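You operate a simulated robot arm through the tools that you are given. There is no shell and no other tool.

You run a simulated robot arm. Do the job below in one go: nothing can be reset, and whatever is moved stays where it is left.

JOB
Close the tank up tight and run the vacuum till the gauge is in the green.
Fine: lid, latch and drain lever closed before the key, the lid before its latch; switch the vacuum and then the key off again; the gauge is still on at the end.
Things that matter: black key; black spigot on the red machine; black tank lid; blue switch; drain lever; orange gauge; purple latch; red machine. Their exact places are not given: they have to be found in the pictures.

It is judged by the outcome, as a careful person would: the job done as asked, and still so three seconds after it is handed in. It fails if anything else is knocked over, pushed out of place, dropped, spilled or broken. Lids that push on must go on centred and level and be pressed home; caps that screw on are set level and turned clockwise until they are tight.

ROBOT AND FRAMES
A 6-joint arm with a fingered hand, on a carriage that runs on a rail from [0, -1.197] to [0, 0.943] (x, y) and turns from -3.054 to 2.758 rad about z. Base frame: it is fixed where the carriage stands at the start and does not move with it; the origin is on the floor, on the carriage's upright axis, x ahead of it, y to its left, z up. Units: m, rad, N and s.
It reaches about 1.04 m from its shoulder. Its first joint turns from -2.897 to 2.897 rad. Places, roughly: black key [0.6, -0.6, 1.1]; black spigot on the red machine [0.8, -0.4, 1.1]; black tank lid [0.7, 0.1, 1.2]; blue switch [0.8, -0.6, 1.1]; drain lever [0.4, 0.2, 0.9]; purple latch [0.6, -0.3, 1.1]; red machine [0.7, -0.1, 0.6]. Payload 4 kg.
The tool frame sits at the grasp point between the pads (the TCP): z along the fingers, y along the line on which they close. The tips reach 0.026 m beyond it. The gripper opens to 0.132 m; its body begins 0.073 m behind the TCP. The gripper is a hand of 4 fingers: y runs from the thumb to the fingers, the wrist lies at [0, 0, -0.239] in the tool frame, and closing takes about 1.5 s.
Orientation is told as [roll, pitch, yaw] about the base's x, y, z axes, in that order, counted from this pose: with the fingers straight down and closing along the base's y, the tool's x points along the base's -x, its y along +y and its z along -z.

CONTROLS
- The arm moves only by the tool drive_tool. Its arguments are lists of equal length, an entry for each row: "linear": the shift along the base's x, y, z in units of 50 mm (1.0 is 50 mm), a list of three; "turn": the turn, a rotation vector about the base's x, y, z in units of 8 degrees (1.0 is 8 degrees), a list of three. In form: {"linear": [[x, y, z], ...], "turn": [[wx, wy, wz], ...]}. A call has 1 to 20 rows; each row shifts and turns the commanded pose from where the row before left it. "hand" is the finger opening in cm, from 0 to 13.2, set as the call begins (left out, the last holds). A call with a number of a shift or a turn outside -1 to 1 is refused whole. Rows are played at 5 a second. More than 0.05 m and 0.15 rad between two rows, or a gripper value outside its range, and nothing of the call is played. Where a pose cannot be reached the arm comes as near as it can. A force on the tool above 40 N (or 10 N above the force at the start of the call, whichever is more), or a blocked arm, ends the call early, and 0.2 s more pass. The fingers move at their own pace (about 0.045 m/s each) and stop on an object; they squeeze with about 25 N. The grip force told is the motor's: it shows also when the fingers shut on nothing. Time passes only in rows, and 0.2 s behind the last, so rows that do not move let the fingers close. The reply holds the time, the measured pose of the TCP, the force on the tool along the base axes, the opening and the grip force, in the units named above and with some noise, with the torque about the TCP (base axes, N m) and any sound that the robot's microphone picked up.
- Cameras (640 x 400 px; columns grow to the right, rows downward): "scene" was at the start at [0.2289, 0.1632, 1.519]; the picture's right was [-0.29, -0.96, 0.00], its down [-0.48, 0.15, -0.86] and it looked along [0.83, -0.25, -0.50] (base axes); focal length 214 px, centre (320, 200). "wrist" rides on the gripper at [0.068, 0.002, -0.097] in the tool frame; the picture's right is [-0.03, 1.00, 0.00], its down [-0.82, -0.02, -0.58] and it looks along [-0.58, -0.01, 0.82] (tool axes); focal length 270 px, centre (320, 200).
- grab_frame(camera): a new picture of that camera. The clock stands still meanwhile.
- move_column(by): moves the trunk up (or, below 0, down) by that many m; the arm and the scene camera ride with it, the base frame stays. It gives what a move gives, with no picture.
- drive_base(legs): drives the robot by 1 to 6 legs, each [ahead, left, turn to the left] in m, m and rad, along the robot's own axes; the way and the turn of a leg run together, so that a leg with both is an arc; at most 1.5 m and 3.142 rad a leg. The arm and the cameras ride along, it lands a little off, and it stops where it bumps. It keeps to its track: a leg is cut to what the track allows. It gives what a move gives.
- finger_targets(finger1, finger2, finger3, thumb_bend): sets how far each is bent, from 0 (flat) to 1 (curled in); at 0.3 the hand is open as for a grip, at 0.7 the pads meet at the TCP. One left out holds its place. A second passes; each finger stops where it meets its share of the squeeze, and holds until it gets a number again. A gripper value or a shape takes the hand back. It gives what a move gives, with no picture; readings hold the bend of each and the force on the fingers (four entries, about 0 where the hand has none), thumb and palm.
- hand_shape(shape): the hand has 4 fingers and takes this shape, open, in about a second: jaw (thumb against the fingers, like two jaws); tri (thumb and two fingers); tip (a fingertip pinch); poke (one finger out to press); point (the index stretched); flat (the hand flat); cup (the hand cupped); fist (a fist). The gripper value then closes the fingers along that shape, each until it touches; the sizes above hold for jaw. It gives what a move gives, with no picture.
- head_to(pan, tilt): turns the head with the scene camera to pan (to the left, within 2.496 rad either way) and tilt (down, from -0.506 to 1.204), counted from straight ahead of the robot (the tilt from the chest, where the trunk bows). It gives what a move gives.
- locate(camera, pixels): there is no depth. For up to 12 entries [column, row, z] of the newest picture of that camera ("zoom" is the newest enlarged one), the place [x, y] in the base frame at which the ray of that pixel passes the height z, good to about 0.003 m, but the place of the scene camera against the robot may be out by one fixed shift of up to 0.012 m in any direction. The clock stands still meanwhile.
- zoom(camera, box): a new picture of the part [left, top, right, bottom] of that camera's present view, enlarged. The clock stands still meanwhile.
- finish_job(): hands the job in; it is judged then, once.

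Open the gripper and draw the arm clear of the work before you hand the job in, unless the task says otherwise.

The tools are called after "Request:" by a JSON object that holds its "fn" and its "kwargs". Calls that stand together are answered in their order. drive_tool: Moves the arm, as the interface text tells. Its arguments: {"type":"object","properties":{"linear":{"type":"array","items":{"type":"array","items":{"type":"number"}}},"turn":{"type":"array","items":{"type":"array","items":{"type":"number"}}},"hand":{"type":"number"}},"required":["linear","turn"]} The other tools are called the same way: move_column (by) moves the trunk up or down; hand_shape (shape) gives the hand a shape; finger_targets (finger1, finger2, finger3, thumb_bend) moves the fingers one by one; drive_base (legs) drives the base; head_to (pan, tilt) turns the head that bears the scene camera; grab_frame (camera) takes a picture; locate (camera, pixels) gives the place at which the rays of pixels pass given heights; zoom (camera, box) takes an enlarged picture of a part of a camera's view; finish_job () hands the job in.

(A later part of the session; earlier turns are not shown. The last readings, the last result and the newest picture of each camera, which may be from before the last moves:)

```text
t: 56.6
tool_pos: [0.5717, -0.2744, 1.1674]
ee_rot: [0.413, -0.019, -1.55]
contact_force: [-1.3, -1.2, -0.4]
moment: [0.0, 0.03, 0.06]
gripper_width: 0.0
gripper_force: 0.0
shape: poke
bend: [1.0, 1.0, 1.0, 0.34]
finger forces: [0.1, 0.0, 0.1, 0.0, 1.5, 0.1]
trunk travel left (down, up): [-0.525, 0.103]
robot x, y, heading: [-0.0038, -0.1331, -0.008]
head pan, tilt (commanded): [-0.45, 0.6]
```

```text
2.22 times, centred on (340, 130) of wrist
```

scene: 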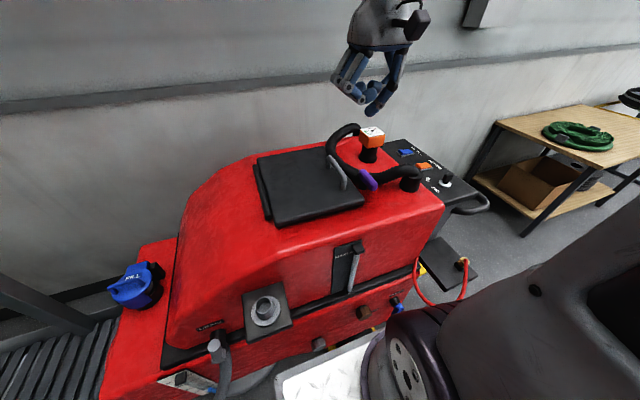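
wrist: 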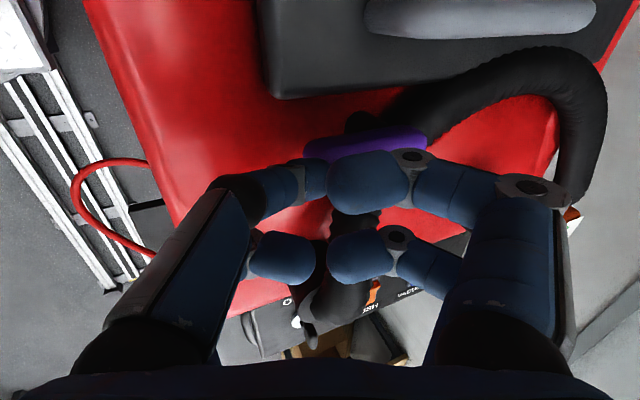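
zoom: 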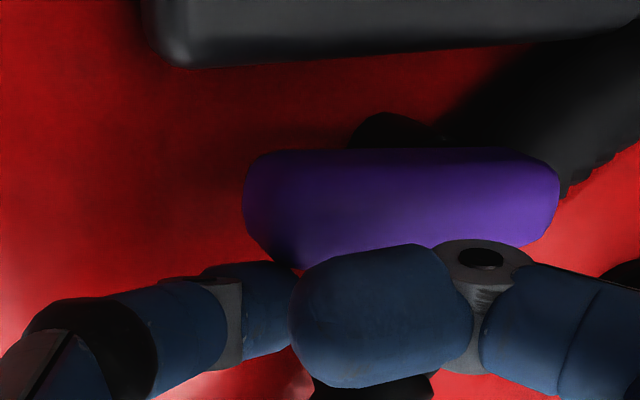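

Contact now: the thumb feels 1.5 N and the bar has begun to turn towards the lid. I continue along the arc.

Request:
{"fn": "drive_tool", "kwargs": {"linear": [[0, 0.13, 0], [0, 0.13, 0], [0, 0.16, 0], [0.02, 0.16, 0]], "turn": [[0, 0, 0], [0, 0, 0], [0, 0, 0], [0, 0, 0]]}}

Request:
{"fn": "zoom", "kwargs": {"camera": "wrist", "box": [220, 40, 460, 220]}}

```text
t: 57.6
tool_pos: [0.5733, -0.2445, 1.167]
ee_rot: [0.412, -0.018, -1.548]
contact_force: [0.5, -2.0, -0.1]
moment: [0.01, 0.01, -0.02]
gripper_width: 0.0
gripper_force: 0.0
shape: poke
bend: [1.0, 1.0, 1.0, 0.34]
finger forces: [0.0, 0.0, 0.0, 0.1, 0.7, 0.0]
trunk travel left (down, up): [-0.525, 0.103]
robot x, y, heading: [-0.0009, -0.13, -0.007]
head pan, tilt (commanded): [-0.45, 0.6]
```

```text
2.22 times, centred on (340, 130) of wrist
```

zoom: 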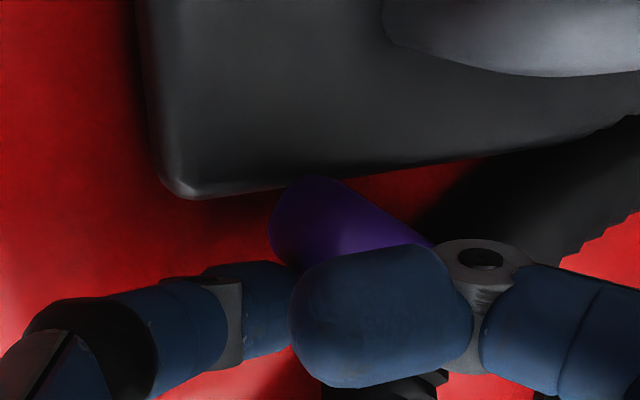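

The bar has turned about 45° towards the lid edge. I continue around the arc with more +x motion.

Request:
{"fn": "drive_tool", "kwargs": {"linear": [[0.1, 0.12, 0], [0.1, 0.12, 0], [0.14, 0.09, 0], [0.14, 0.05, 0]], "turn": [[0, 0, 0], [0, 0, 0], [0, 0, 0], [0, 0, 0]]}}

Request:
{"fn": "zoom", "kwargs": {"camera": "wrist", "box": [220, 40, 460, 220]}}

Request:
{"fn": "grab_frame", "kwargs": {"camera": "scene"}}

```text
t: 58.6
tool_pos: [0.5971, -0.226, 1.1672]
ee_rot: [0.415, -0.017, -1.548]
contact_force: [-2.9, 0.7, 1.2]
moment: [0.03, 0.06, 0.02]
gripper_width: 0.0002
gripper_force: 0.1
shape: poke
bend: [1.0, 1.0, 1.0, 0.34]
finger forces: [0.0, 0.0, 0.0, 0.1, 1.8, 0.0]
trunk travel left (down, up): [-0.525, 0.103]
robot x, y, heading: [-0.001, -0.1306, -0.006]
head pan, tilt (commanded): [-0.45, 0.6]
```

```text
2.22 times, centred on (340, 130) of wrist
```

zoom: 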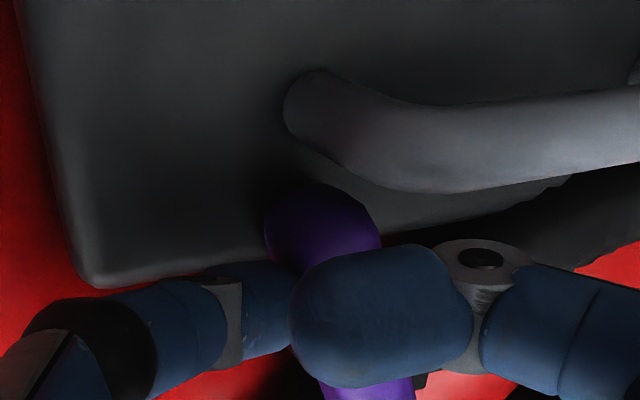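

```text
taken
```

scene: 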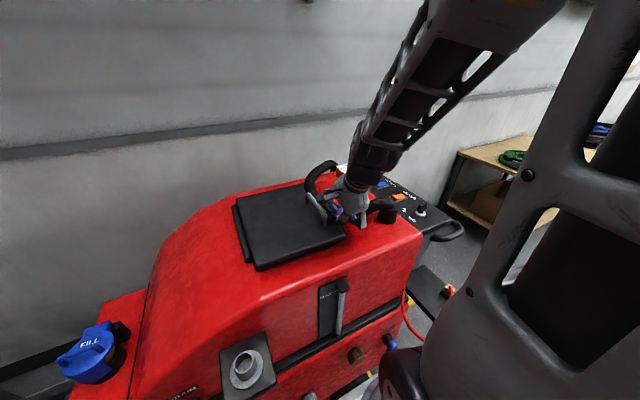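

The bar lies nearly straight over the lid's edge now. I push a bit more in +x to its stop, watching the force.

Request:
{"fn": "drive_tool", "kwargs": {"linear": [[0.12, 0, 0], [0.12, 0, 0]], "turn": [[0, 0, 0], [0, 0, 0]]}}

Request:
{"fn": "zoom", "kwargs": {"camera": "wrist", "box": [220, 40, 460, 220]}}

Request:
{"fn": "zoom", "kwargs": {"camera": "scene", "box": [290, 150, 410, 250]}}

```text
t: 59.2
tool_pos: [0.6076, -0.2255, 1.1673]
ee_rot: [0.415, -0.019, -1.548]
contact_force: [-3.2, 2.5, -1.1]
moment: [0.05, 0.06, 0.04]
gripper_width: 0.0
gripper_force: 0.0
shape: poke
bend: [1.0, 1.0, 1.0, 0.34]
finger forces: [0.1, 0.0, 0.0, 0.0, 2.5, 0.1]
trunk travel left (down, up): [-0.525, 0.103]
robot x, y, heading: [-0.0004, -0.1298, -0.009]
head pan, tilt (commanded): [-0.45, 0.6]
```

```text
2.22 times, centred on (340, 130) of wrist
```

zoom: 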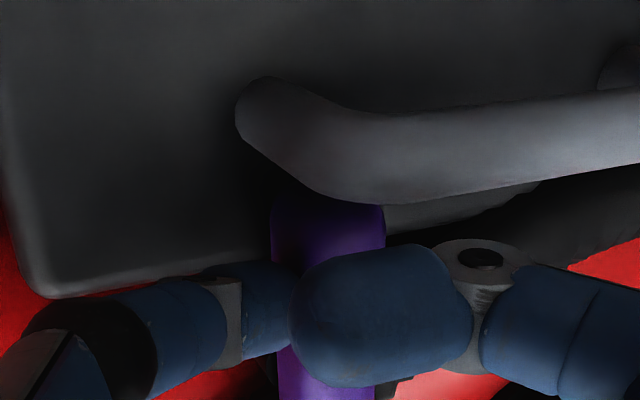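

```text
4.00 times, centred on (350, 200) of scene
```

zoom: 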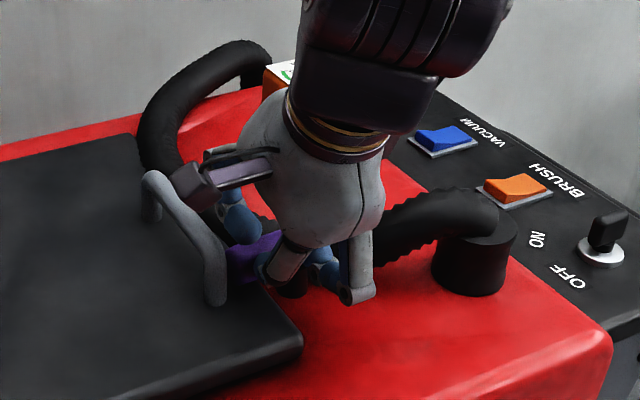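

The bar is now about perpendicular to the lid's edge, overlapping it, with ~4 N push force. I'll push 5 mm more to feel for the stop.

Request:
{"fn": "drive_tool", "kwargs": {"linear": [[0.1, 0, 0], [0, 0, 0]], "turn": [[0, 0, 0], [0, 0, 0]]}}

Request:
{"fn": "zoom", "kwargs": {"camera": "wrist", "box": [220, 40, 460, 220]}}

```text
t: 59.8
tool_pos: [0.6115, -0.2248, 1.1674]
ee_rot: [0.411, -0.018, -1.549]
contact_force: [-13.8, 3.2, 2.0]
moment: [0.03, 0.26, 0.03]
gripper_width: 0.0001
gripper_force: 0.0
shape: poke
bend: [1.0, 1.0, 1.0, 0.34]
finger forces: [0.1, 0.0, 0.0, 0.0, 13.7, 0.1]
trunk travel left (down, up): [-0.525, 0.103]
robot x, y, heading: [0.001, -0.1312, -0.011]
head pan, tilt (commanded): [-0.45, 0.6]
```

```text
2.22 times, centred on (340, 130) of wrist
```

zoom: 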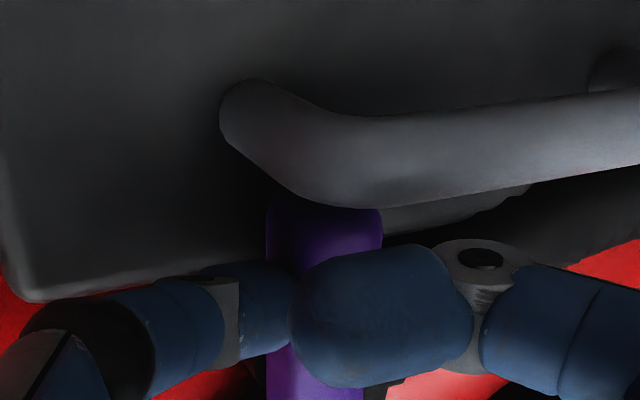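

The force rose to 14 N: the latch is at its stop. I back the thumb off in -x/-y and lift the hand away, then look.

Request:
{"fn": "drive_tool", "kwargs": {"linear": [[-0.3, -0.2, 0], [-0.3, -0.3, 0.1], [-0.3, -0.2, 0.6], [-0.3, 0, 0.9], [-0.3, 0, 0.9], [-0.3, 0, 0.9]], "turn": [[0, 0, 0], [0, 0, 0], [0, 0, 0], [0, 0, 0], [0, 0, 0], [0, 0, 0]]}}

Request:
{"fn": "grab_frame", "kwargs": {"camera": "wrist"}}

Request:
{"fn": "zoom", "kwargs": {"camera": "scene", "box": [230, 130, 430, 290]}}

```text
t: 61.2
tool_pos: [0.5238, -0.2618, 1.3376]
ee_rot: [0.411, -0.019, -1.548]
contact_force: [-0.4, -0.8, 0.0]
moment: [0.0, 0.0, 0.03]
gripper_width: 0.0
gripper_force: 0.1
shape: poke
bend: [1.0, 1.0, 1.0, 0.34]
finger forces: [0.1, 0.1, 0.1, 0.0, 0.1, 0.0]
trunk travel left (down, up): [-0.525, 0.103]
robot x, y, heading: [0.0026, -0.131, -0.002]
head pan, tilt (commanded): [-0.45, 0.6]
```

```text
taken
```

wrist: 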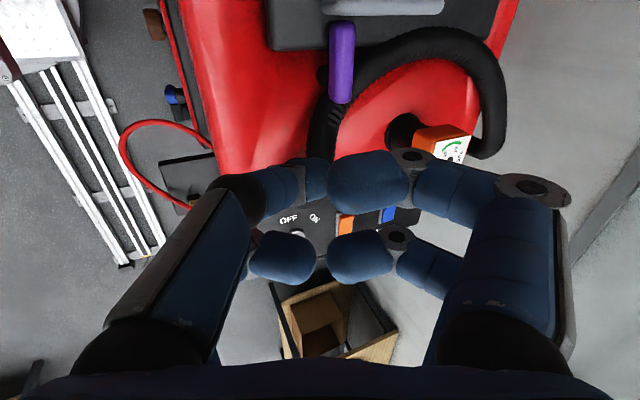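

```text
2.50 times, centred on (330, 210) of scene
```

zoom: 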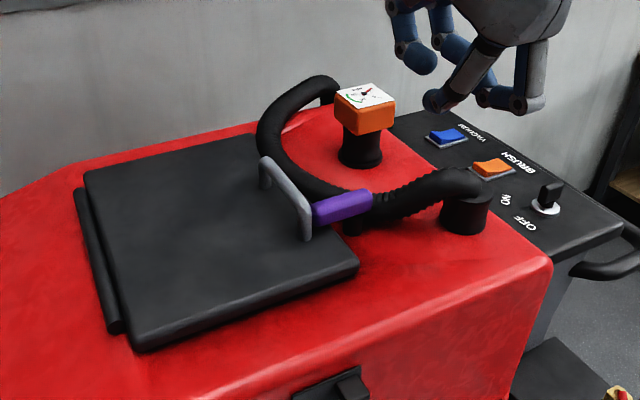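

The latch now lies across the lid's edge and the gauge still stands on its spigot. Next is the drain lever: I turn the hand back to its plain downward pose, then drive left for a close look.

Request:
{"fn": "drive_tool", "kwargs": {"linear": [[-0.3, 0, 0.4], [-0.3, 0, 0.4], [-0.3, 0, 0.4], [-0.3, 0, 0], [0, 0, 0], [0, 0, 0], [0, 0, 0], [0, 0, 0], [0, 0, 0], [0, 0, 0], [0, 0, 0], [0, 0, 0], [0, 0, 0], [0, 0, 0]], "turn": [[0, 1, 0], [0, 1, 0], [0, 0.95, 0], [0, 0, 1], [0, 0, 1], [0, 0, 1], [0, 0, 1], [0, 0, 1], [0, 0, 1], [0, 0, 1], [0, 0, 1], [0, 0, 1], [0, 0, 1], [0, 0, 1]]}}

Request:
{"fn": "drive_base", "kwargs": {"legs": [[0, 0.33, 0]]}}

Request:
{"fn": "grab_frame", "kwargs": {"camera": "wrist"}}

```text
t: 64.2
tool_pos: [0.4627, -0.2622, 1.3976]
ee_rot: [0.001, -0.007, -0.004]
contact_force: [0.8, 0.1, 0.5]
moment: [-0.01, -0.02, 0.01]
gripper_width: 0.0002
gripper_force: 0.1
shape: poke
bend: [1.0, 1.0, 1.0, 0.34]
finger forces: [0.0, 0.0, 0.0, 0.0, 0.0, 0.0]
trunk travel left (down, up): [-0.525, 0.103]
robot x, y, heading: [-0.0001, -0.1339, -0.008]
head pan, tilt (commanded): [-0.45, 0.6]
```

```text
t: 66.4
tool_pos: [0.4632, 0.0724, 1.3966]
ee_rot: [0.002, -0.006, -0.004]
contact_force: [-0.3, 0.1, -0.4]
moment: [0.01, -0.01, 0.01]
gripper_width: 0.0
gripper_force: 0.0
shape: poke
bend: [1.0, 1.0, 1.0, 0.34]
finger forces: [0.0, 0.0, 0.0, 0.1, 0.0, 0.0]
trunk travel left (down, up): [-0.525, 0.103]
robot x, y, heading: [0.0015, 0.2014, 0.001]
head pan, tilt (commanded): [-0.45, 0.6]
```

```text
taken
```

wrist: 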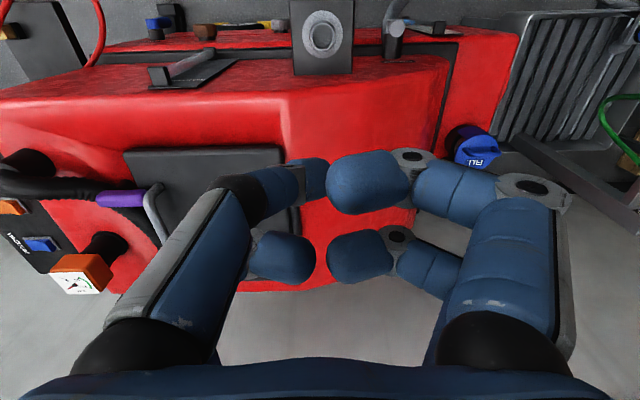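

The drain valve is at (395,35) at the picture's top. I'll bring the hand closer to it from above for a close view.

Request:
{"fn": "drive_tool", "kwargs": {"linear": [[-0.7, 0.6, 0], [-0.7, 0.6, 0], [-0.6, 0.6, -0.3], [0, 0.6, -0.7], [0, 0, -0.9], [0, 0, -0.9], [0, 0, -0.9]], "turn": [[0, 0, 0], [0, 0, 0], [0, 0, 0], [0, 0, 0], [0, 0, 0], [0, 0, 0], [0, 0, 0]]}}

Request:
{"fn": "grab_frame", "kwargs": {"camera": "wrist"}}

Request:
{"fn": "zoom", "kwargs": {"camera": "wrist", "box": [240, 0, 440, 140]}}

```text
t: 68.0
tool_pos: [0.378, 0.1906, 1.2316]
ee_rot: [0.0, -0.007, -0.003]
contact_force: [-0.9, 0.2, -0.2]
moment: [0.04, -0.05, -0.03]
gripper_width: 0.0
gripper_force: 0.1
shape: poke
bend: [1.0, 1.0, 1.0, 0.34]
finger forces: [0.0, 0.1, 0.1, 0.0, 0.0, 0.0]
out of reach, approached as far as the arm can: row 7
trunk travel left (down, up): [-0.525, 0.103]
robot x, y, heading: [-0.0008, 0.202, -0.005]
head pan, tilt (commanded): [-0.45, 0.6]
```

```text
taken
```

wrist: 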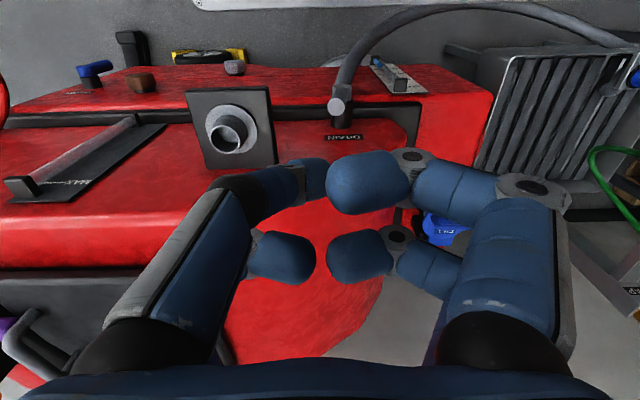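

```text
2.86 times, centred on (340, 70) of wrist
```

zoom: 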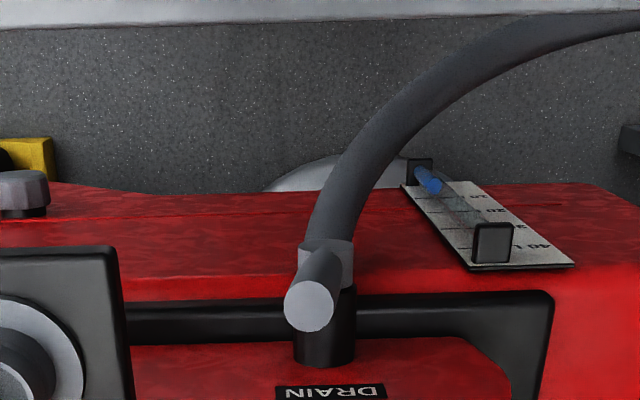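

The arm can't fold lower here, and the lever's lean isn't clear yet. I'll raise the arm and move it aside, lower the trunk by 0.25 m, and look at the drain from the side.

Request:
{"fn": "drive_tool", "kwargs": {"linear": [[0, 0, 0.9], [0, 0, 0.9], [0.2, -0.5, 0.8], [0.3, -0.6, 0.7], [0.3, -0.6, 0.7], [0.3, -0.6, 0.7], [0.3, -0.6, 0.7], [0, -0.5, 0.7]], "turn": [[0, 0, 0], [0, 0, 0], [0, 0, 0], [0, 0, 0], [0, 0, 0], [0, 0, 0], [0, 0, 0], [0, 0, 0]]}}

Request:
{"fn": "move_column", "kwargs": {"by": -0.25}}

Request:
{"fn": "head_to", "kwargs": {"pan": -0.55, "tilt": 0.85}}

Request:
{"fn": "grab_frame", "kwargs": {"camera": "scene"}}

```text
t: 69.8
tool_pos: [0.4465, 0.0205, 1.5382]
ee_rot: [0.002, -0.007, -0.003]
contact_force: [0.6, 0.5, 0.1]
moment: [-0.04, -0.01, 0.05]
gripper_width: 0.0001
gripper_force: 0.0
shape: poke
bend: [1.0, 1.0, 1.0, 0.34]
finger forces: [0.0, 0.0, 0.1, 0.0, 0.0, 0.0]
trunk travel left (down, up): [-0.525, 0.103]
robot x, y, heading: [0.0022, 0.1993, -0.003]
head pan, tilt (commanded): [-0.45, 0.6]
```

```text
t: 72.3
tool_pos: [0.46, 0.0038, 1.2724]
ee_rot: [0.056, 0.036, -0.001]
contact_force: [0.3, -0.7, 0.5]
moment: [-0.01, -0.01, 0.0]
gripper_width: 0.0
gripper_force: 0.1
shape: poke
bend: [1.0, 1.0, 1.0, 0.34]
finger forces: [0.0, 0.0, 0.1, 0.1, 0.0, 0.0]
trunk travel left (down, up): [-0.275, 0.353]
robot x, y, heading: [-0.0006, 0.2023, -0.004]
head pan, tilt (commanded): [-0.45, 0.6]
```

```text
t: 73.1
tool_pos: [0.4593, 0.0039, 1.2729]
ee_rot: [0.055, 0.033, -0.005]
contact_force: [1.3, -0.2, 0.5]
moment: [-0.01, 0.03, 0.0]
gripper_width: 0.0
gripper_force: 0.0
shape: poke
bend: [1.0, 1.0, 1.0, 0.34]
finger forces: [0.0, 0.1, 0.0, 0.1, 0.0, 0.0]
trunk travel left (down, up): [-0.275, 0.353]
robot x, y, heading: [0.0022, 0.2011, -0.004]
head pan, tilt (commanded): [-0.55, 0.85]
```

```text
taken
```

scene: 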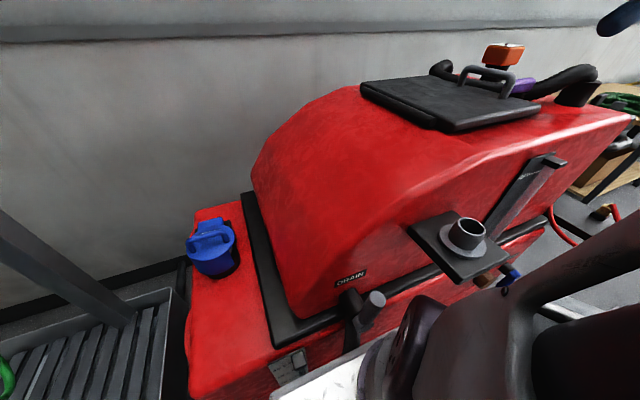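

Request:
{"fn": "zoom", "kwargs": {"camera": "scene", "box": [310, 250, 430, 350]}}

Request:
{"fn": "head_to", "kwargs": {"pan": -0.55, "tilt": 1.1}}

Request:
{"fn": "grab_frame", "kwargs": {"camera": "scene"}}

Request:
{"fn": "zoom", "kwargs": {"camera": "scene", "box": [310, 180, 430, 280]}}

```text
4.00 times, centred on (370, 300) of scene
```

zoom: 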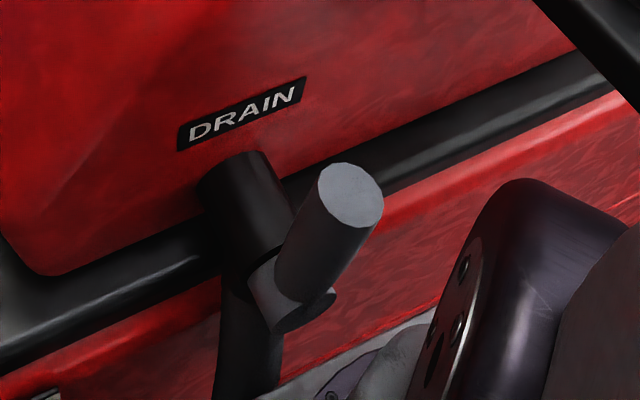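

```text
t: 73.9
tool_pos: [0.4584, 0.0045, 1.2731]
ee_rot: [0.056, 0.032, 0.0]
contact_force: [-0.1, 1.3, 0.8]
moment: [0.0, -0.04, -0.04]
gripper_width: 0.0
gripper_force: 0.2
shape: poke
bend: [1.0, 1.0, 1.0, 0.34]
finger forces: [0.0, 0.0, 0.0, 0.0, 0.0, 0.1]
trunk travel left (down, up): [-0.275, 0.353]
robot x, y, heading: [0.0002, 0.2023, -0.004]
head pan, tilt (commanded): [-0.55, 1.1]
```

```text
taken
```

scene: 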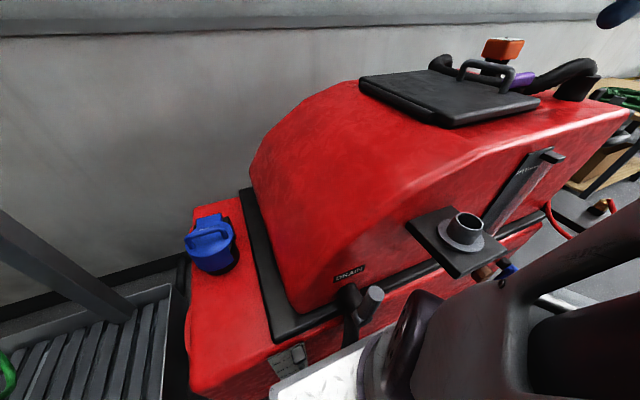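

```text
4.00 times, centred on (370, 230) of scene
```

zoom: 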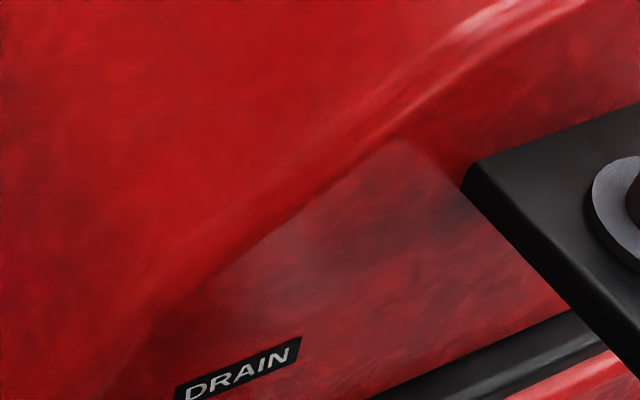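

The view hardly changed with tilt, but the valve is visible. I'll zoom on it in this view and get rays for the lever's cap and hub.

Request:
{"fn": "zoom", "kwargs": {"camera": "scene", "box": [310, 250, 430, 350]}}

```text
4.00 times, centred on (370, 300) of scene
```

zoom: 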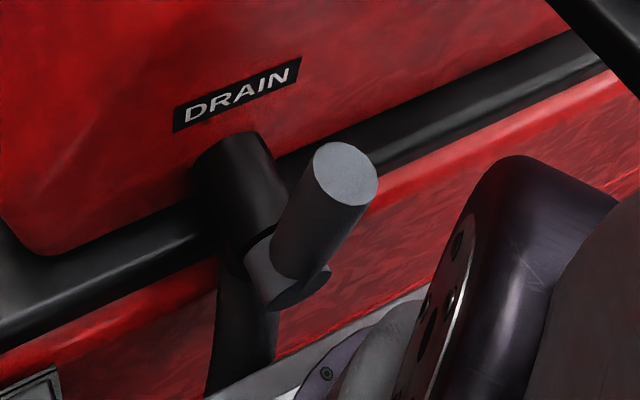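

Request:
{"fn": "locate", "kwargs": {"camera": "zoom", "pixels": [[346, 175, 0.88], [346, 175, 0.9], [346, 175, 0.92], [285, 272, 0.84], [285, 272, 0.86], [285, 272, 0.88], [240, 150, 0.86], [240, 150, 0.88], [250, 230, 0.86], [250, 230, 0.88]]}}

```text
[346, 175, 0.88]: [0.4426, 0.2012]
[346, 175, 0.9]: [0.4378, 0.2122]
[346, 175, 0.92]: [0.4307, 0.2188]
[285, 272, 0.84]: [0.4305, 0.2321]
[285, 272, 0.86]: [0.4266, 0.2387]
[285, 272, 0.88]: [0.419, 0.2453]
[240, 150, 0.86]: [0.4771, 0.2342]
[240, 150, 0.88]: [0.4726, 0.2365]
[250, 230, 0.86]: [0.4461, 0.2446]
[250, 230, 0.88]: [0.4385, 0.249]
```

The lever stands nearly upright: hub ≈(0.433,0.226,0.822), cap ≈(0.436,0.215,0.905), so it swings about the x axis. I'll check how near the machine wall and funnel plate are before going in.

Request:
{"fn": "locate", "kwargs": {"camera": "zoom", "pixels": [[237, 95, 0.9], [237, 95, 0.92], [237, 95, 0.94], [237, 95, 0.96]]}}

Request:
{"fn": "locate", "kwargs": {"camera": "scene", "pixels": [[405, 229, 0.94], [405, 229, 0.96], [458, 278, 0.94], [458, 278, 0.96], [514, 250, 0.94], [467, 222, 0.99], [455, 207, 0.96], [338, 255, 1.0]]}}

```text
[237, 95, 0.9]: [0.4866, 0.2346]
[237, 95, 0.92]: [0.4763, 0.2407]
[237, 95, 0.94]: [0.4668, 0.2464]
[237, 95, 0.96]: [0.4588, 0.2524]
```

```text
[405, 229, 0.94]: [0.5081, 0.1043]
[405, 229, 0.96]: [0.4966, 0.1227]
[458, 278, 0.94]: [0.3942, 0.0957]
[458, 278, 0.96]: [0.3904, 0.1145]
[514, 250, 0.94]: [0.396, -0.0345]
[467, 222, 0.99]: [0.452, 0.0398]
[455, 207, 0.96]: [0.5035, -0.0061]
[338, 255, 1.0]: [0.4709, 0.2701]
```

Wall near the lever is at x≈0.494 and the funnel plate ends at y≈0.11, z≈0.95. I'll shift the base right for a better arm posture, and open the hand in jaw shape to straddle the lever from above.

Request:
{"fn": "drive_base", "kwargs": {"legs": [[0, -0.35, 0]]}}

Request:
{"fn": "hand_shape", "kwargs": {"shape": "jaw"}}

Request:
{"fn": "drive_tool", "kwargs": {"linear": [[-0.1, 0.9, 0], [-0.1, 0.9, 0], [-0.1, 0.9, 0], [-0.1, 0.9, 0], [-0.1, 0.9, 0], [-0.1, 0.9, 0], [0, 0.9, 0], [0, 0.9, 0], [0, 0.9, 0], [0, 0.9, 0], [0, 0.9, 0], [0, 0.9, 0]], "turn": [[-0.4, 0, 0], [0, -0.24, 0], [0, 0, 0], [0, 0, 0], [0, 0, 0], [0, 0, 0], [0, 0, 0], [0, 0, 0], [0, 0, 0], [0, 0, 0], [0, 0, 0], [0, 0, 0]]}}

Request:
{"fn": "head_to", "kwargs": {"pan": 0.75, "tilt": 0.7}}

Request:
{"fn": "grab_frame", "kwargs": {"camera": "scene"}}

Request:
{"fn": "grab_frame", "kwargs": {"camera": "wrist"}}

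```text
t: 75.5
tool_pos: [0.4992, -0.0391, 1.2696]
ee_rot: [0.064, 0.036, 0.303]
contact_force: [-2.2, -0.6, 0.5]
moment: [0.08, -0.22, 0.01]
gripper_width: 0.0
gripper_force: 0.0
shape: poke
bend: [1.0, 1.0, 1.0, 0.34]
finger forces: [0.0, 0.0, 0.0, 0.1, 0.1, 0.1]
trunk travel left (down, up): [-0.275, 0.353]
robot x, y, heading: [-0.0021, 0.0119, 0.292]
head pan, tilt (commanded): [-0.55, 1.1]
stopped in leg 1: the robot was blocked; the commanded pose is now the measured one
```

```text
t: 76.4
tool_pos: [0.498, -0.0366, 1.2706]
ee_rot: [0.063, 0.034, 0.304]
contact_force: [0.7, -0.3, 1.5]
moment: [0.03, 0.11, -0.01]
gripper_width: 0.1317
gripper_force: 0.0
shape: jaw
bend: [0.3, 0.3, 0.3, 0.3]
finger forces: [0.1, 0.0, 0.0, 0.0, 0.1, 0.1]
trunk travel left (down, up): [-0.275, 0.353]
robot x, y, heading: [-0.0004, 0.0151, 0.297]
head pan, tilt (commanded): [-0.55, 1.1]
```

```text
t: 79.0
tool_pos: [0.4684, 0.5021, 1.2728]
ee_rot: [-0.001, 0.02, 0.301]
contact_force: [-0.1, 0.1, 0.4]
moment: [0.03, -0.02, 0.0]
gripper_width: 0.1319
gripper_force: 0.1
shape: jaw
bend: [0.3, 0.3, 0.3, 0.3]
finger forces: [0.1, 0.0, 0.1, 0.0, 0.0, 0.0]
trunk travel left (down, up): [-0.275, 0.353]
robot x, y, heading: [-0.0025, 0.0131, 0.298]
head pan, tilt (commanded): [-0.55, 1.1]
```

```text
t: 80.5
tool_pos: [0.4685, 0.5008, 1.2711]
ee_rot: [-0.002, 0.02, 0.301]
contact_force: [-0.1, -0.4, -0.2]
moment: [-0.01, 0.01, -0.03]
gripper_width: 0.1317
gripper_force: 0.1
shape: jaw
bend: [0.3, 0.3, 0.3, 0.3]
finger forces: [0.0, 0.0, 0.0, 0.0, 0.1, 0.0]
trunk travel left (down, up): [-0.275, 0.353]
robot x, y, heading: [-0.002, 0.0185, 0.296]
head pan, tilt (commanded): [0.75, 0.7]
```

```text
taken
```

scene: 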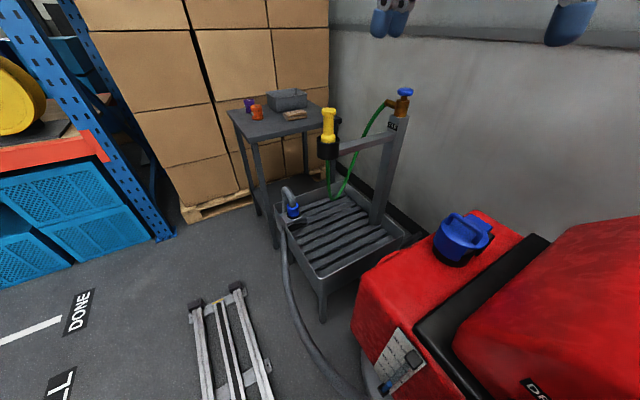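

```text
taken
```

wrist: 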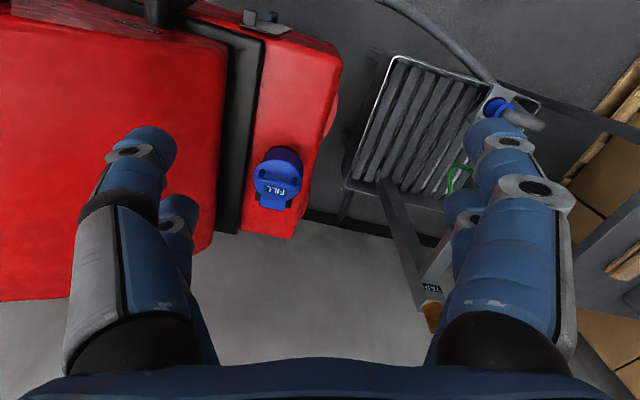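

The base was blocked on its way (heading turned to 0.3 rad) – the lowered, bowed trunk probably met something. I must see what it touched before moving anything else.

Request:
{"fn": "head_to", "kwargs": {"pan": -0.3, "tilt": 0.9}}

Request:
{"fn": "grab_frame", "kwargs": {"camera": "scene"}}

Request:
{"fn": "head_to", "kwargs": {"pan": -0.8, "tilt": 0.9}}

Request:
{"fn": "grab_frame", "kwargs": {"camera": "scene"}}

```text
t: 81.8
tool_pos: [0.4699, 0.5017, 1.271]
ee_rot: [-0.001, 0.02, 0.299]
contact_force: [0.1, 0.3, 0.5]
moment: [0.03, 0.0, 0.0]
gripper_width: 0.1318
gripper_force: 0.0
shape: jaw
bend: [0.3, 0.3, 0.3, 0.3]
finger forces: [0.0, 0.0, 0.0, 0.1, 0.1, 0.0]
trunk travel left (down, up): [-0.275, 0.353]
robot x, y, heading: [-0.0022, 0.0171, 0.29]
head pan, tilt (commanded): [-0.3, 0.901]
```

```text
taken
```

scene: 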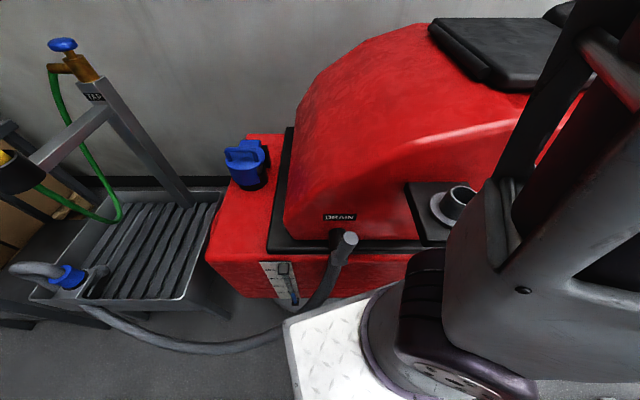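

```text
t: 82.7
tool_pos: [0.4694, 0.5019, 1.2708]
ee_rot: [-0.003, 0.021, 0.3]
contact_force: [-0.3, 0.1, 0.7]
moment: [-0.03, 0.02, -0.01]
gripper_width: 0.1318
gripper_force: 0.1
shape: jaw
bend: [0.3, 0.3, 0.3, 0.3]
finger forces: [0.0, 0.0, 0.0, 0.0, 0.0, 0.0]
trunk travel left (down, up): [-0.275, 0.353]
robot x, y, heading: [-0.002, 0.016, 0.291]
head pan, tilt (commanded): [-0.799, 0.901]
```

```text
taken
```

scene: 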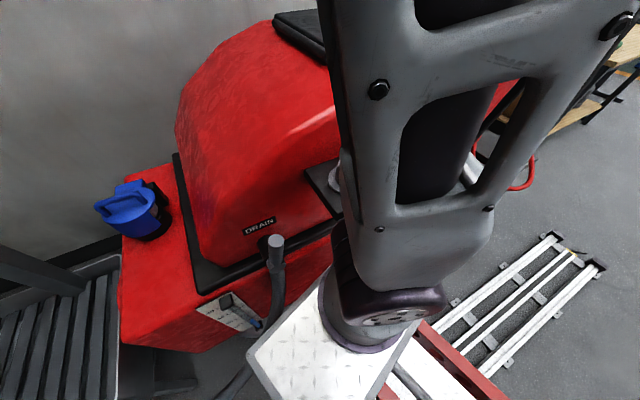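

The lowered trunk's knee bends forward and met the fixed funnel plate. I'll raise the trunk again to pull the knee back, then square the base up.

Request:
{"fn": "move_column", "kwargs": {"by": 0.25}}

Request:
{"fn": "drive_base", "kwargs": {"legs": [[0, 0, -0.29]]}}

Request:
{"fn": "head_to", "kwargs": {"pan": -0.1, "tilt": 1.0}}

Request:
{"fn": "grab_frame", "kwargs": {"camera": "scene"}}

```text
t: 85.3
tool_pos: [0.4694, 0.5011, 1.5212]
ee_rot: [-0.001, 0.02, 0.3]
contact_force: [-0.4, 0.4, -0.5]
moment: [0.01, 0.0, 0.0]
gripper_width: 0.132
gripper_force: 0.3
shape: jaw
bend: [0.3, 0.3, 0.3, 0.3]
finger forces: [0.1, 0.0, 0.0, 0.1, 0.0, 0.0]
trunk travel left (down, up): [-0.525, 0.103]
robot x, y, heading: [-0.0043, 0.0124, 0.298]
head pan, tilt (commanded): [-0.799, 0.901]
```

```text
t: 86.6
tool_pos: [0.5877, 0.3468, 1.5202]
ee_rot: [-0.002, 0.022, 0.011]
contact_force: [-0.7, -0.1, 0.0]
moment: [-0.02, 0.02, 0.0]
gripper_width: 0.1317
gripper_force: 0.0
shape: jaw
bend: [0.3, 0.3, 0.3, 0.3]
finger forces: [0.0, 0.1, 0.0, 0.1, 0.1, 0.1]
trunk travel left (down, up): [-0.525, 0.103]
robot x, y, heading: [0.0009, 0.0145, 0.009]
head pan, tilt (commanded): [-0.799, 0.901]
```

```text
t: 87.7
tool_pos: [0.5891, 0.3477, 1.52]
ee_rot: [-0.002, 0.023, 0.011]
contact_force: [0.0, -0.3, -1.2]
moment: [-0.01, -0.02, -0.01]
gripper_width: 0.1318
gripper_force: 0.2
shape: jaw
bend: [0.3, 0.3, 0.3, 0.3]
finger forces: [0.0, 0.0, 0.0, 0.1, 0.0, 0.0]
trunk travel left (down, up): [-0.525, 0.103]
robot x, y, heading: [-0.0028, 0.0133, 0.008]
head pan, tilt (commanded): [-0.099, 1.0]
```

```text
taken
```

scene: 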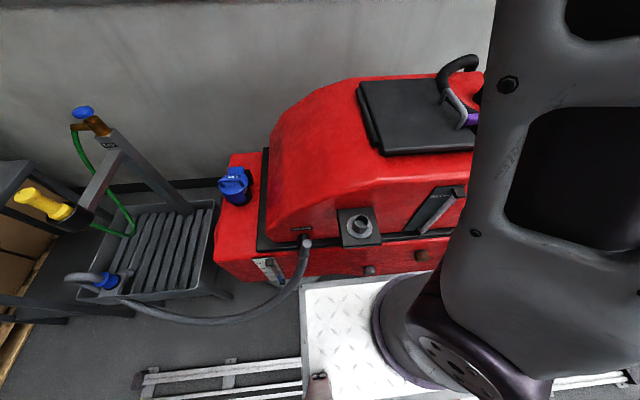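

The machine looks unmoved. I'll verify by locating the lever cap again and zooming on the funnel.

Request:
{"fn": "zoom", "kwargs": {"camera": "scene", "box": [250, 195, 400, 285]}}

Request:
{"fn": "locate", "kwargs": {"camera": "scene", "pixels": [[305, 242, 0.9], [305, 242, 0.95], [364, 225, 0.95], [337, 209, 0.95], [236, 187, 0.95]]}}

```text
4.27 times, centred on (325, 240) of scene
```

zoom: 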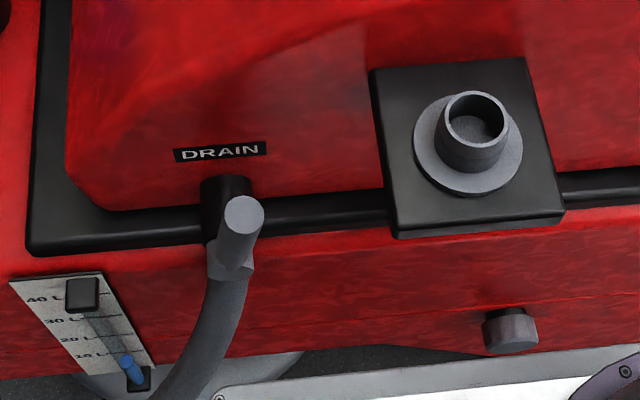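

```text
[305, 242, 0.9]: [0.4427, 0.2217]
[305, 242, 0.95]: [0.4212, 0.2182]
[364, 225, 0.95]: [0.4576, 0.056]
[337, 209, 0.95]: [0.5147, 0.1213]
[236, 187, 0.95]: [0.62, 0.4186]
```

Nothing has moved: lever, funnel and fill cap are where they were. With the trunk up I'll shift the base right, so the arm can reach down to the lever at an angle.

Request:
{"fn": "drive_base", "kwargs": {"legs": [[0, -0.26, 0]]}}

Request:
{"fn": "drive_tool", "kwargs": {"linear": [[-0.6, 0.6, 0], [-0.6, 0.6, 0], [-0.6, 0.6, 0], [-0.6, 0.6, 0], [-0.6, 0, -0.6], [0, 0, -0.9], [0, 0, -0.9], [0, 0, -0.9], [0, 0, -0.9]], "turn": [[0, -0.16, 0], [0, 0, 0], [0, 0, 0], [0, 0, 0], [0, 0, 0], [0, 0, 0], [0, 0, 0], [0, 0, 0], [0, 0, 0]]}}

Request:
{"fn": "head_to", "kwargs": {"pan": 0.7, "tilt": 0.85}}

Request:
{"fn": "grab_frame", "kwargs": {"camera": "scene"}}

Request:
{"fn": "grab_frame", "kwargs": {"camera": "wrist"}}

```text
t: 89.5
tool_pos: [0.5897, 0.0869, 1.5199]
ee_rot: [0.0, 0.021, 0.007]
contact_force: [0.1, -1.2, 0.2]
moment: [0.0, 0.01, 0.0]
gripper_width: 0.1316
gripper_force: 0.0
shape: jaw
bend: [0.3, 0.3, 0.3, 0.3]
finger forces: [0.0, 0.1, 0.0, 0.1, 0.0, 0.0]
trunk travel left (down, up): [-0.525, 0.103]
robot x, y, heading: [-0.001, -0.2487, 0.004]
head pan, tilt (commanded): [-0.099, 1.0]
```

```text
t: 91.5
tool_pos: [0.4388, 0.2053, 1.312]
ee_rot: [-0.003, -0.002, 0.008]
contact_force: [-0.4, -0.4, -0.8]
moment: [0.04, -0.03, 0.0]
gripper_width: 0.1321
gripper_force: 0.0
shape: jaw
bend: [0.3, 0.3, 0.3, 0.3]
finger forces: [0.1, 0.1, 0.1, 0.0, 0.0, 0.0]
trunk travel left (down, up): [-0.525, 0.103]
robot x, y, heading: [0.0001, -0.2448, 0.006]
head pan, tilt (commanded): [-0.099, 1.0]
```

```text
t: 92.7
tool_pos: [0.4401, 0.2058, 1.3119]
ee_rot: [-0.002, -0.001, 0.006]
contact_force: [0.6, 0.1, -0.7]
moment: [0.0, -0.01, 0.02]
gripper_width: 0.1319
gripper_force: 0.0
shape: jaw
bend: [0.3, 0.3, 0.3, 0.3]
finger forces: [0.0, 0.1, 0.1, 0.0, 0.0, 0.1]
trunk travel left (down, up): [-0.525, 0.103]
robot x, y, heading: [0.0025, -0.2416, 0.004]
head pan, tilt (commanded): [0.7, 0.85]
```

```text
taken
```

scene: 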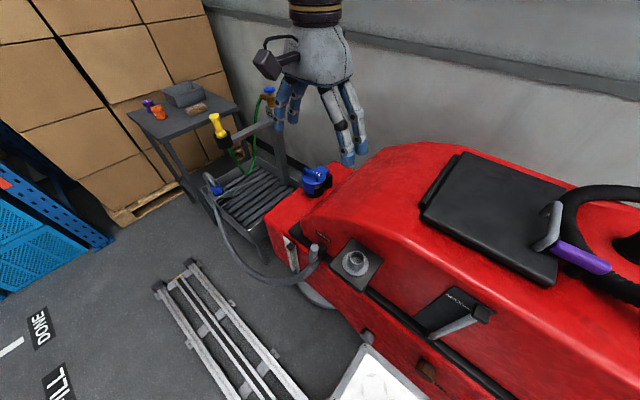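

```text
taken
```

wrist: 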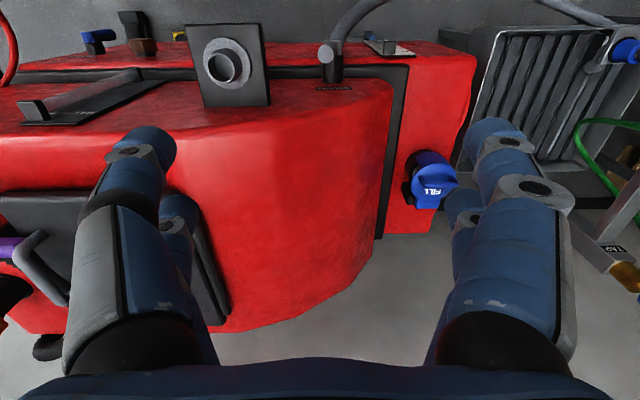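

Both cameras see the lever now: wrist at about (326,53), scene at (315,250). I'll zoom and take its exact position from the wrist camera.

Request:
{"fn": "zoom", "kwargs": {"camera": "wrist", "box": [270, 10, 410, 110]}}

Request:
{"fn": "zoom", "kwargs": {"camera": "scene", "box": [260, 210, 380, 300]}}

Request:
{"fn": "locate", "kwargs": {"camera": "wrist", "pixels": [[326, 53, 0.88], [326, 53, 0.9], [326, 53, 0.92], [332, 40, 0.82], [332, 40, 0.84], [333, 88, 0.885]]}}

```text
4.00 times, centred on (340, 60) of wrist
```

zoom: 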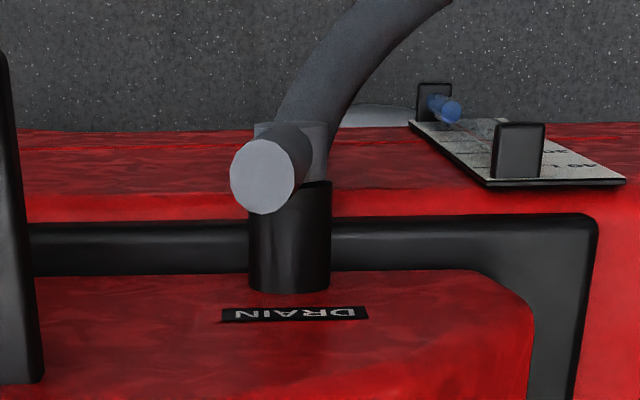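

```text
4.44 times, centred on (320, 255) of scene
```

zoom: 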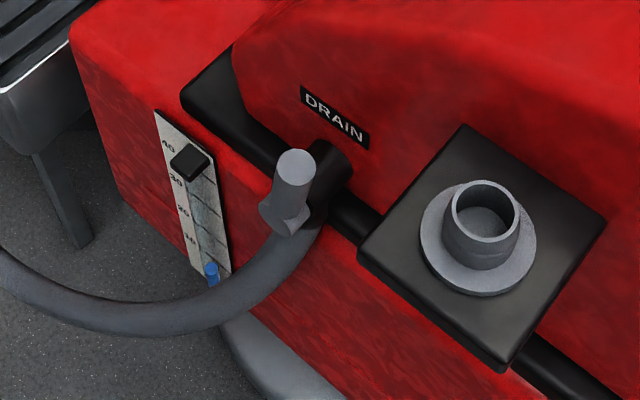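

```text
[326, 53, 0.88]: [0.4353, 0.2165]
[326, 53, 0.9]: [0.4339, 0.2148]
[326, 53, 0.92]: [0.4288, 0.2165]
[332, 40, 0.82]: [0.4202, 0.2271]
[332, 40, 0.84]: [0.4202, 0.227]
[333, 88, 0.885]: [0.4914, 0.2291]
```

The cap centre is at (0.434,0.215,0.90) and the valve axis at y≈0.2275, so the lever leans ~9° to -y: closing is probably towards -y. I'll partly close the jaw to 7 cm, tilt 8°, and descend to straddle it, stopping above first.

Request:
{"fn": "drive_tool", "kwargs": {"linear": [[-0.1, 0.2, -0.8], [0, 0, -0.9], [0, 0, -0.9], [0, 0, -0.9], [0, 0, -0.9], [0, 0, -0.9], [0, 0, -0.7]], "turn": [[0, -1, 0], [0, 0, 0], [0, 0, 0], [0, 0, 0], [0, 0, 0], [0, 0, 0], [0, 0, 0]], "hand": 7}}

Request:
{"fn": "grab_frame", "kwargs": {"camera": "wrist"}}

Request:
{"fn": "zoom", "kwargs": {"camera": "scene", "box": [240, 150, 400, 300]}}

```text
t: 94.3
tool_pos: [0.4331, 0.2157, 1.0108]
ee_rot: [-0.003, -0.142, 0.009]
contact_force: [-0.6, -0.5, 0.2]
moment: [0.02, -0.03, 0.03]
gripper_width: 0.0705
gripper_force: 0.1
shape: jaw
bend: [0.72, 0.72, 0.72, 0.7]
finger forces: [0.0, 0.0, 0.1, 0.0, 0.0, 0.0]
trunk travel left (down, up): [-0.525, 0.103]
robot x, y, heading: [0.0018, -0.2456, 0.001]
head pan, tilt (commanded): [0.7, 0.85]
```

```text
taken
```

wrist: 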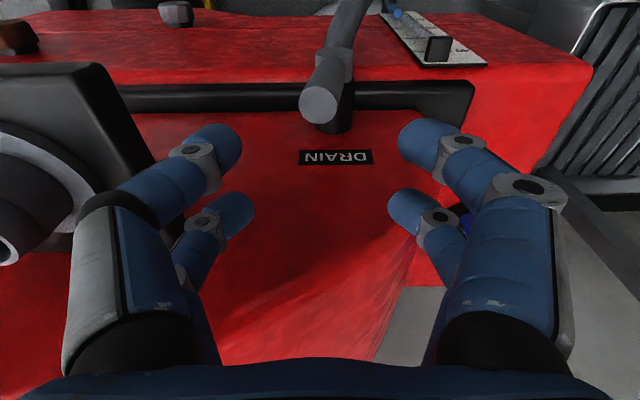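

```text
2.67 times, centred on (320, 225) of scene
```

zoom: 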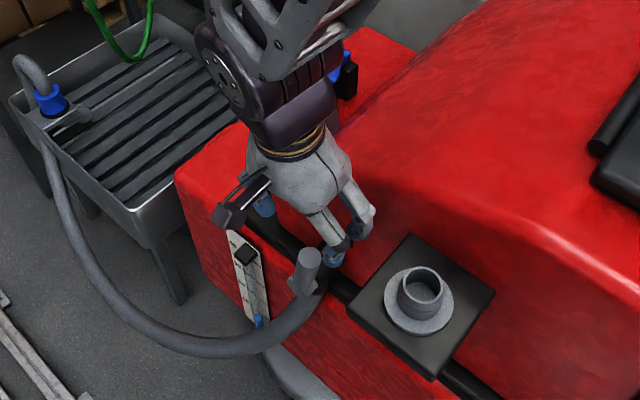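

Thumb knuckles would come close to the funnel plate in this pose. I'll raise a little, close the hand, turn it to yaw -90° (narrow side along y), and tilt the palm towards me instead.

Request:
{"fn": "locate", "kwargs": {"camera": "wrist", "pixels": [[438, 45, 0.78], [438, 45, 0.82], [438, 45, 0.86], [485, 65, 0.84], [155, 160, 0.95], [100, 65, 0.95]]}}

Request:
{"fn": "drive_tool", "kwargs": {"linear": [[0, 0.2, 0.9], [-0.1, 0.3, 0.6], [-0.1, 0.3, 0.4], [-0.1, 0.3, 0], [-0.1, 0.3, 0], [0, 0.2, 0], [0, 0, 0], [0, 0, 0], [0, 0, 0], [0, 0, 0], [0, 0, 0], [0, 0, 0], [0, 0, 0], [0, 0, 0], [0, 0, 0]], "turn": [[0, 1, 0], [0, 0, -1], [0, 0, -1], [0, 0, -1], [0, 0, -1], [0, 0, -1], [0, 0, -1], [0, 0, -1], [0, 0, -1], [0, 0, -1], [0, 0, -1], [0, 0, -1], [0, -0.9, 0], [0, -0.9, 0], [0, -0.7, 0]], "hand": 0}}

Request:
{"fn": "grab_frame", "kwargs": {"camera": "wrist"}}

Request:
{"fn": "zoom", "kwargs": {"camera": "scene", "box": [240, 120, 400, 300]}}

```text
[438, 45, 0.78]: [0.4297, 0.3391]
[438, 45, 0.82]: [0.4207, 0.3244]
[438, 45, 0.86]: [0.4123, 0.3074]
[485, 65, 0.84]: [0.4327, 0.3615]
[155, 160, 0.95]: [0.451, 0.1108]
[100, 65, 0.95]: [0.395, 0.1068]
```

```text
t: 97.5
tool_pos: [0.4193, 0.2934, 1.1044]
ee_rot: [0.348, -0.018, -1.541]
contact_force: [-0.4, 0.3, -0.2]
moment: [-0.02, 0.01, -0.02]
gripper_width: 0.0
gripper_force: 24.8
shape: jaw
bend: [0.62, 0.63, 0.63, 0.7]
finger forces: [0.0, 0.0, 0.0, 0.0, 0.0, 0.0]
trunk travel left (down, up): [-0.525, 0.103]
robot x, y, heading: [-0.0025, -0.2454, 0.005]
head pan, tilt (commanded): [0.7, 0.85]
```

```text
taken
```

wrist: 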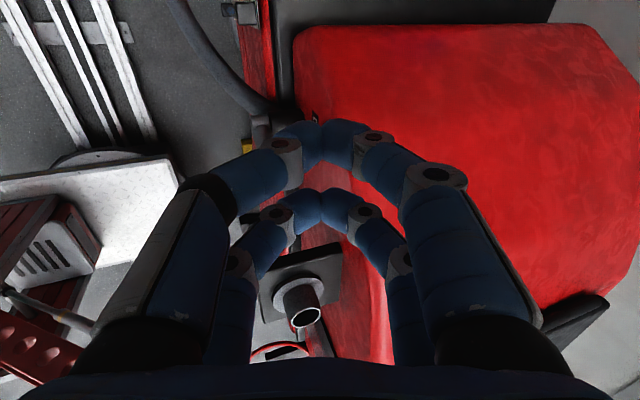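

```text
2.22 times, centred on (320, 210) of scene
```

zoom: 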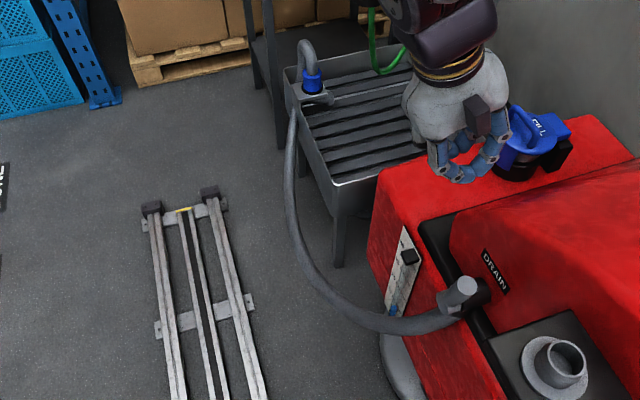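

The closed hand now hangs at (0.419,0.293,1.104) with its narrow side along y. I descend beside the lever on its +y side, the last part slowly.

Request:
{"fn": "drive_tool", "kwargs": {"linear": [[0, 0, -0.9], [0, 0, -0.9], [0, 0, -0.9], [0, 0, -0.9]], "turn": [[0, 0, 0], [0, 0, 0], [0, 0, 0], [0, 0, 0]]}}

Request:
{"fn": "grab_frame", "kwargs": {"camera": "wrist"}}

Request:
{"fn": "zoom", "kwargs": {"camera": "scene", "box": [300, 140, 420, 280]}}

```text
t: 98.5
tool_pos: [0.4122, 0.2957, 0.9247]
ee_rot: [0.348, -0.016, -1.53]
contact_force: [0.1, -0.4, 0.0]
moment: [0.03, -0.03, 0.04]
gripper_width: 0.0
gripper_force: 25.3
shape: jaw
bend: [0.62, 0.63, 0.63, 0.7]
finger forces: [0.1, 0.0, 0.1, 0.0, 0.0, 0.0]
trunk travel left (down, up): [-0.525, 0.103]
robot x, y, heading: [-0.0022, -0.2483, 0.005]
head pan, tilt (commanded): [0.7, 0.85]
```

```text
taken
```

wrist: 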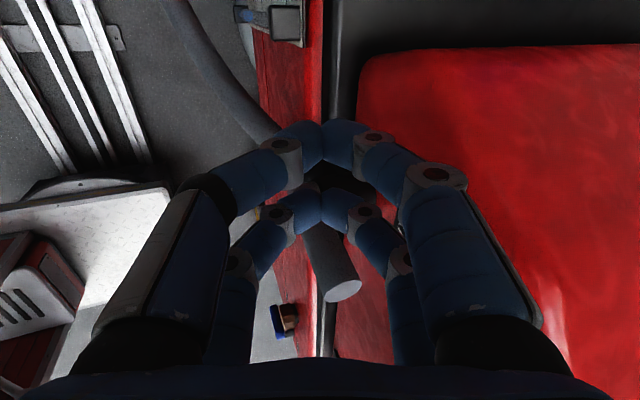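

```text
2.86 times, centred on (360, 210) of scene
```

zoom: 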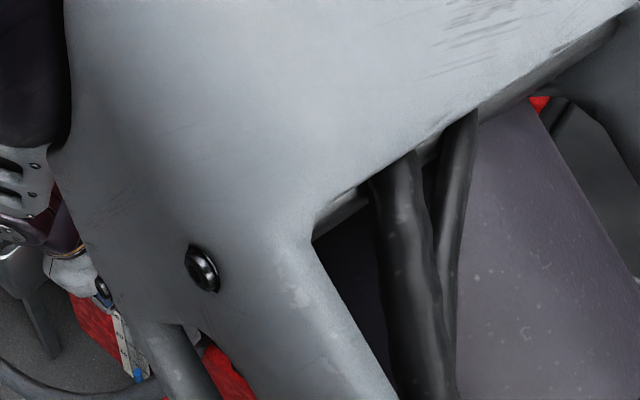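

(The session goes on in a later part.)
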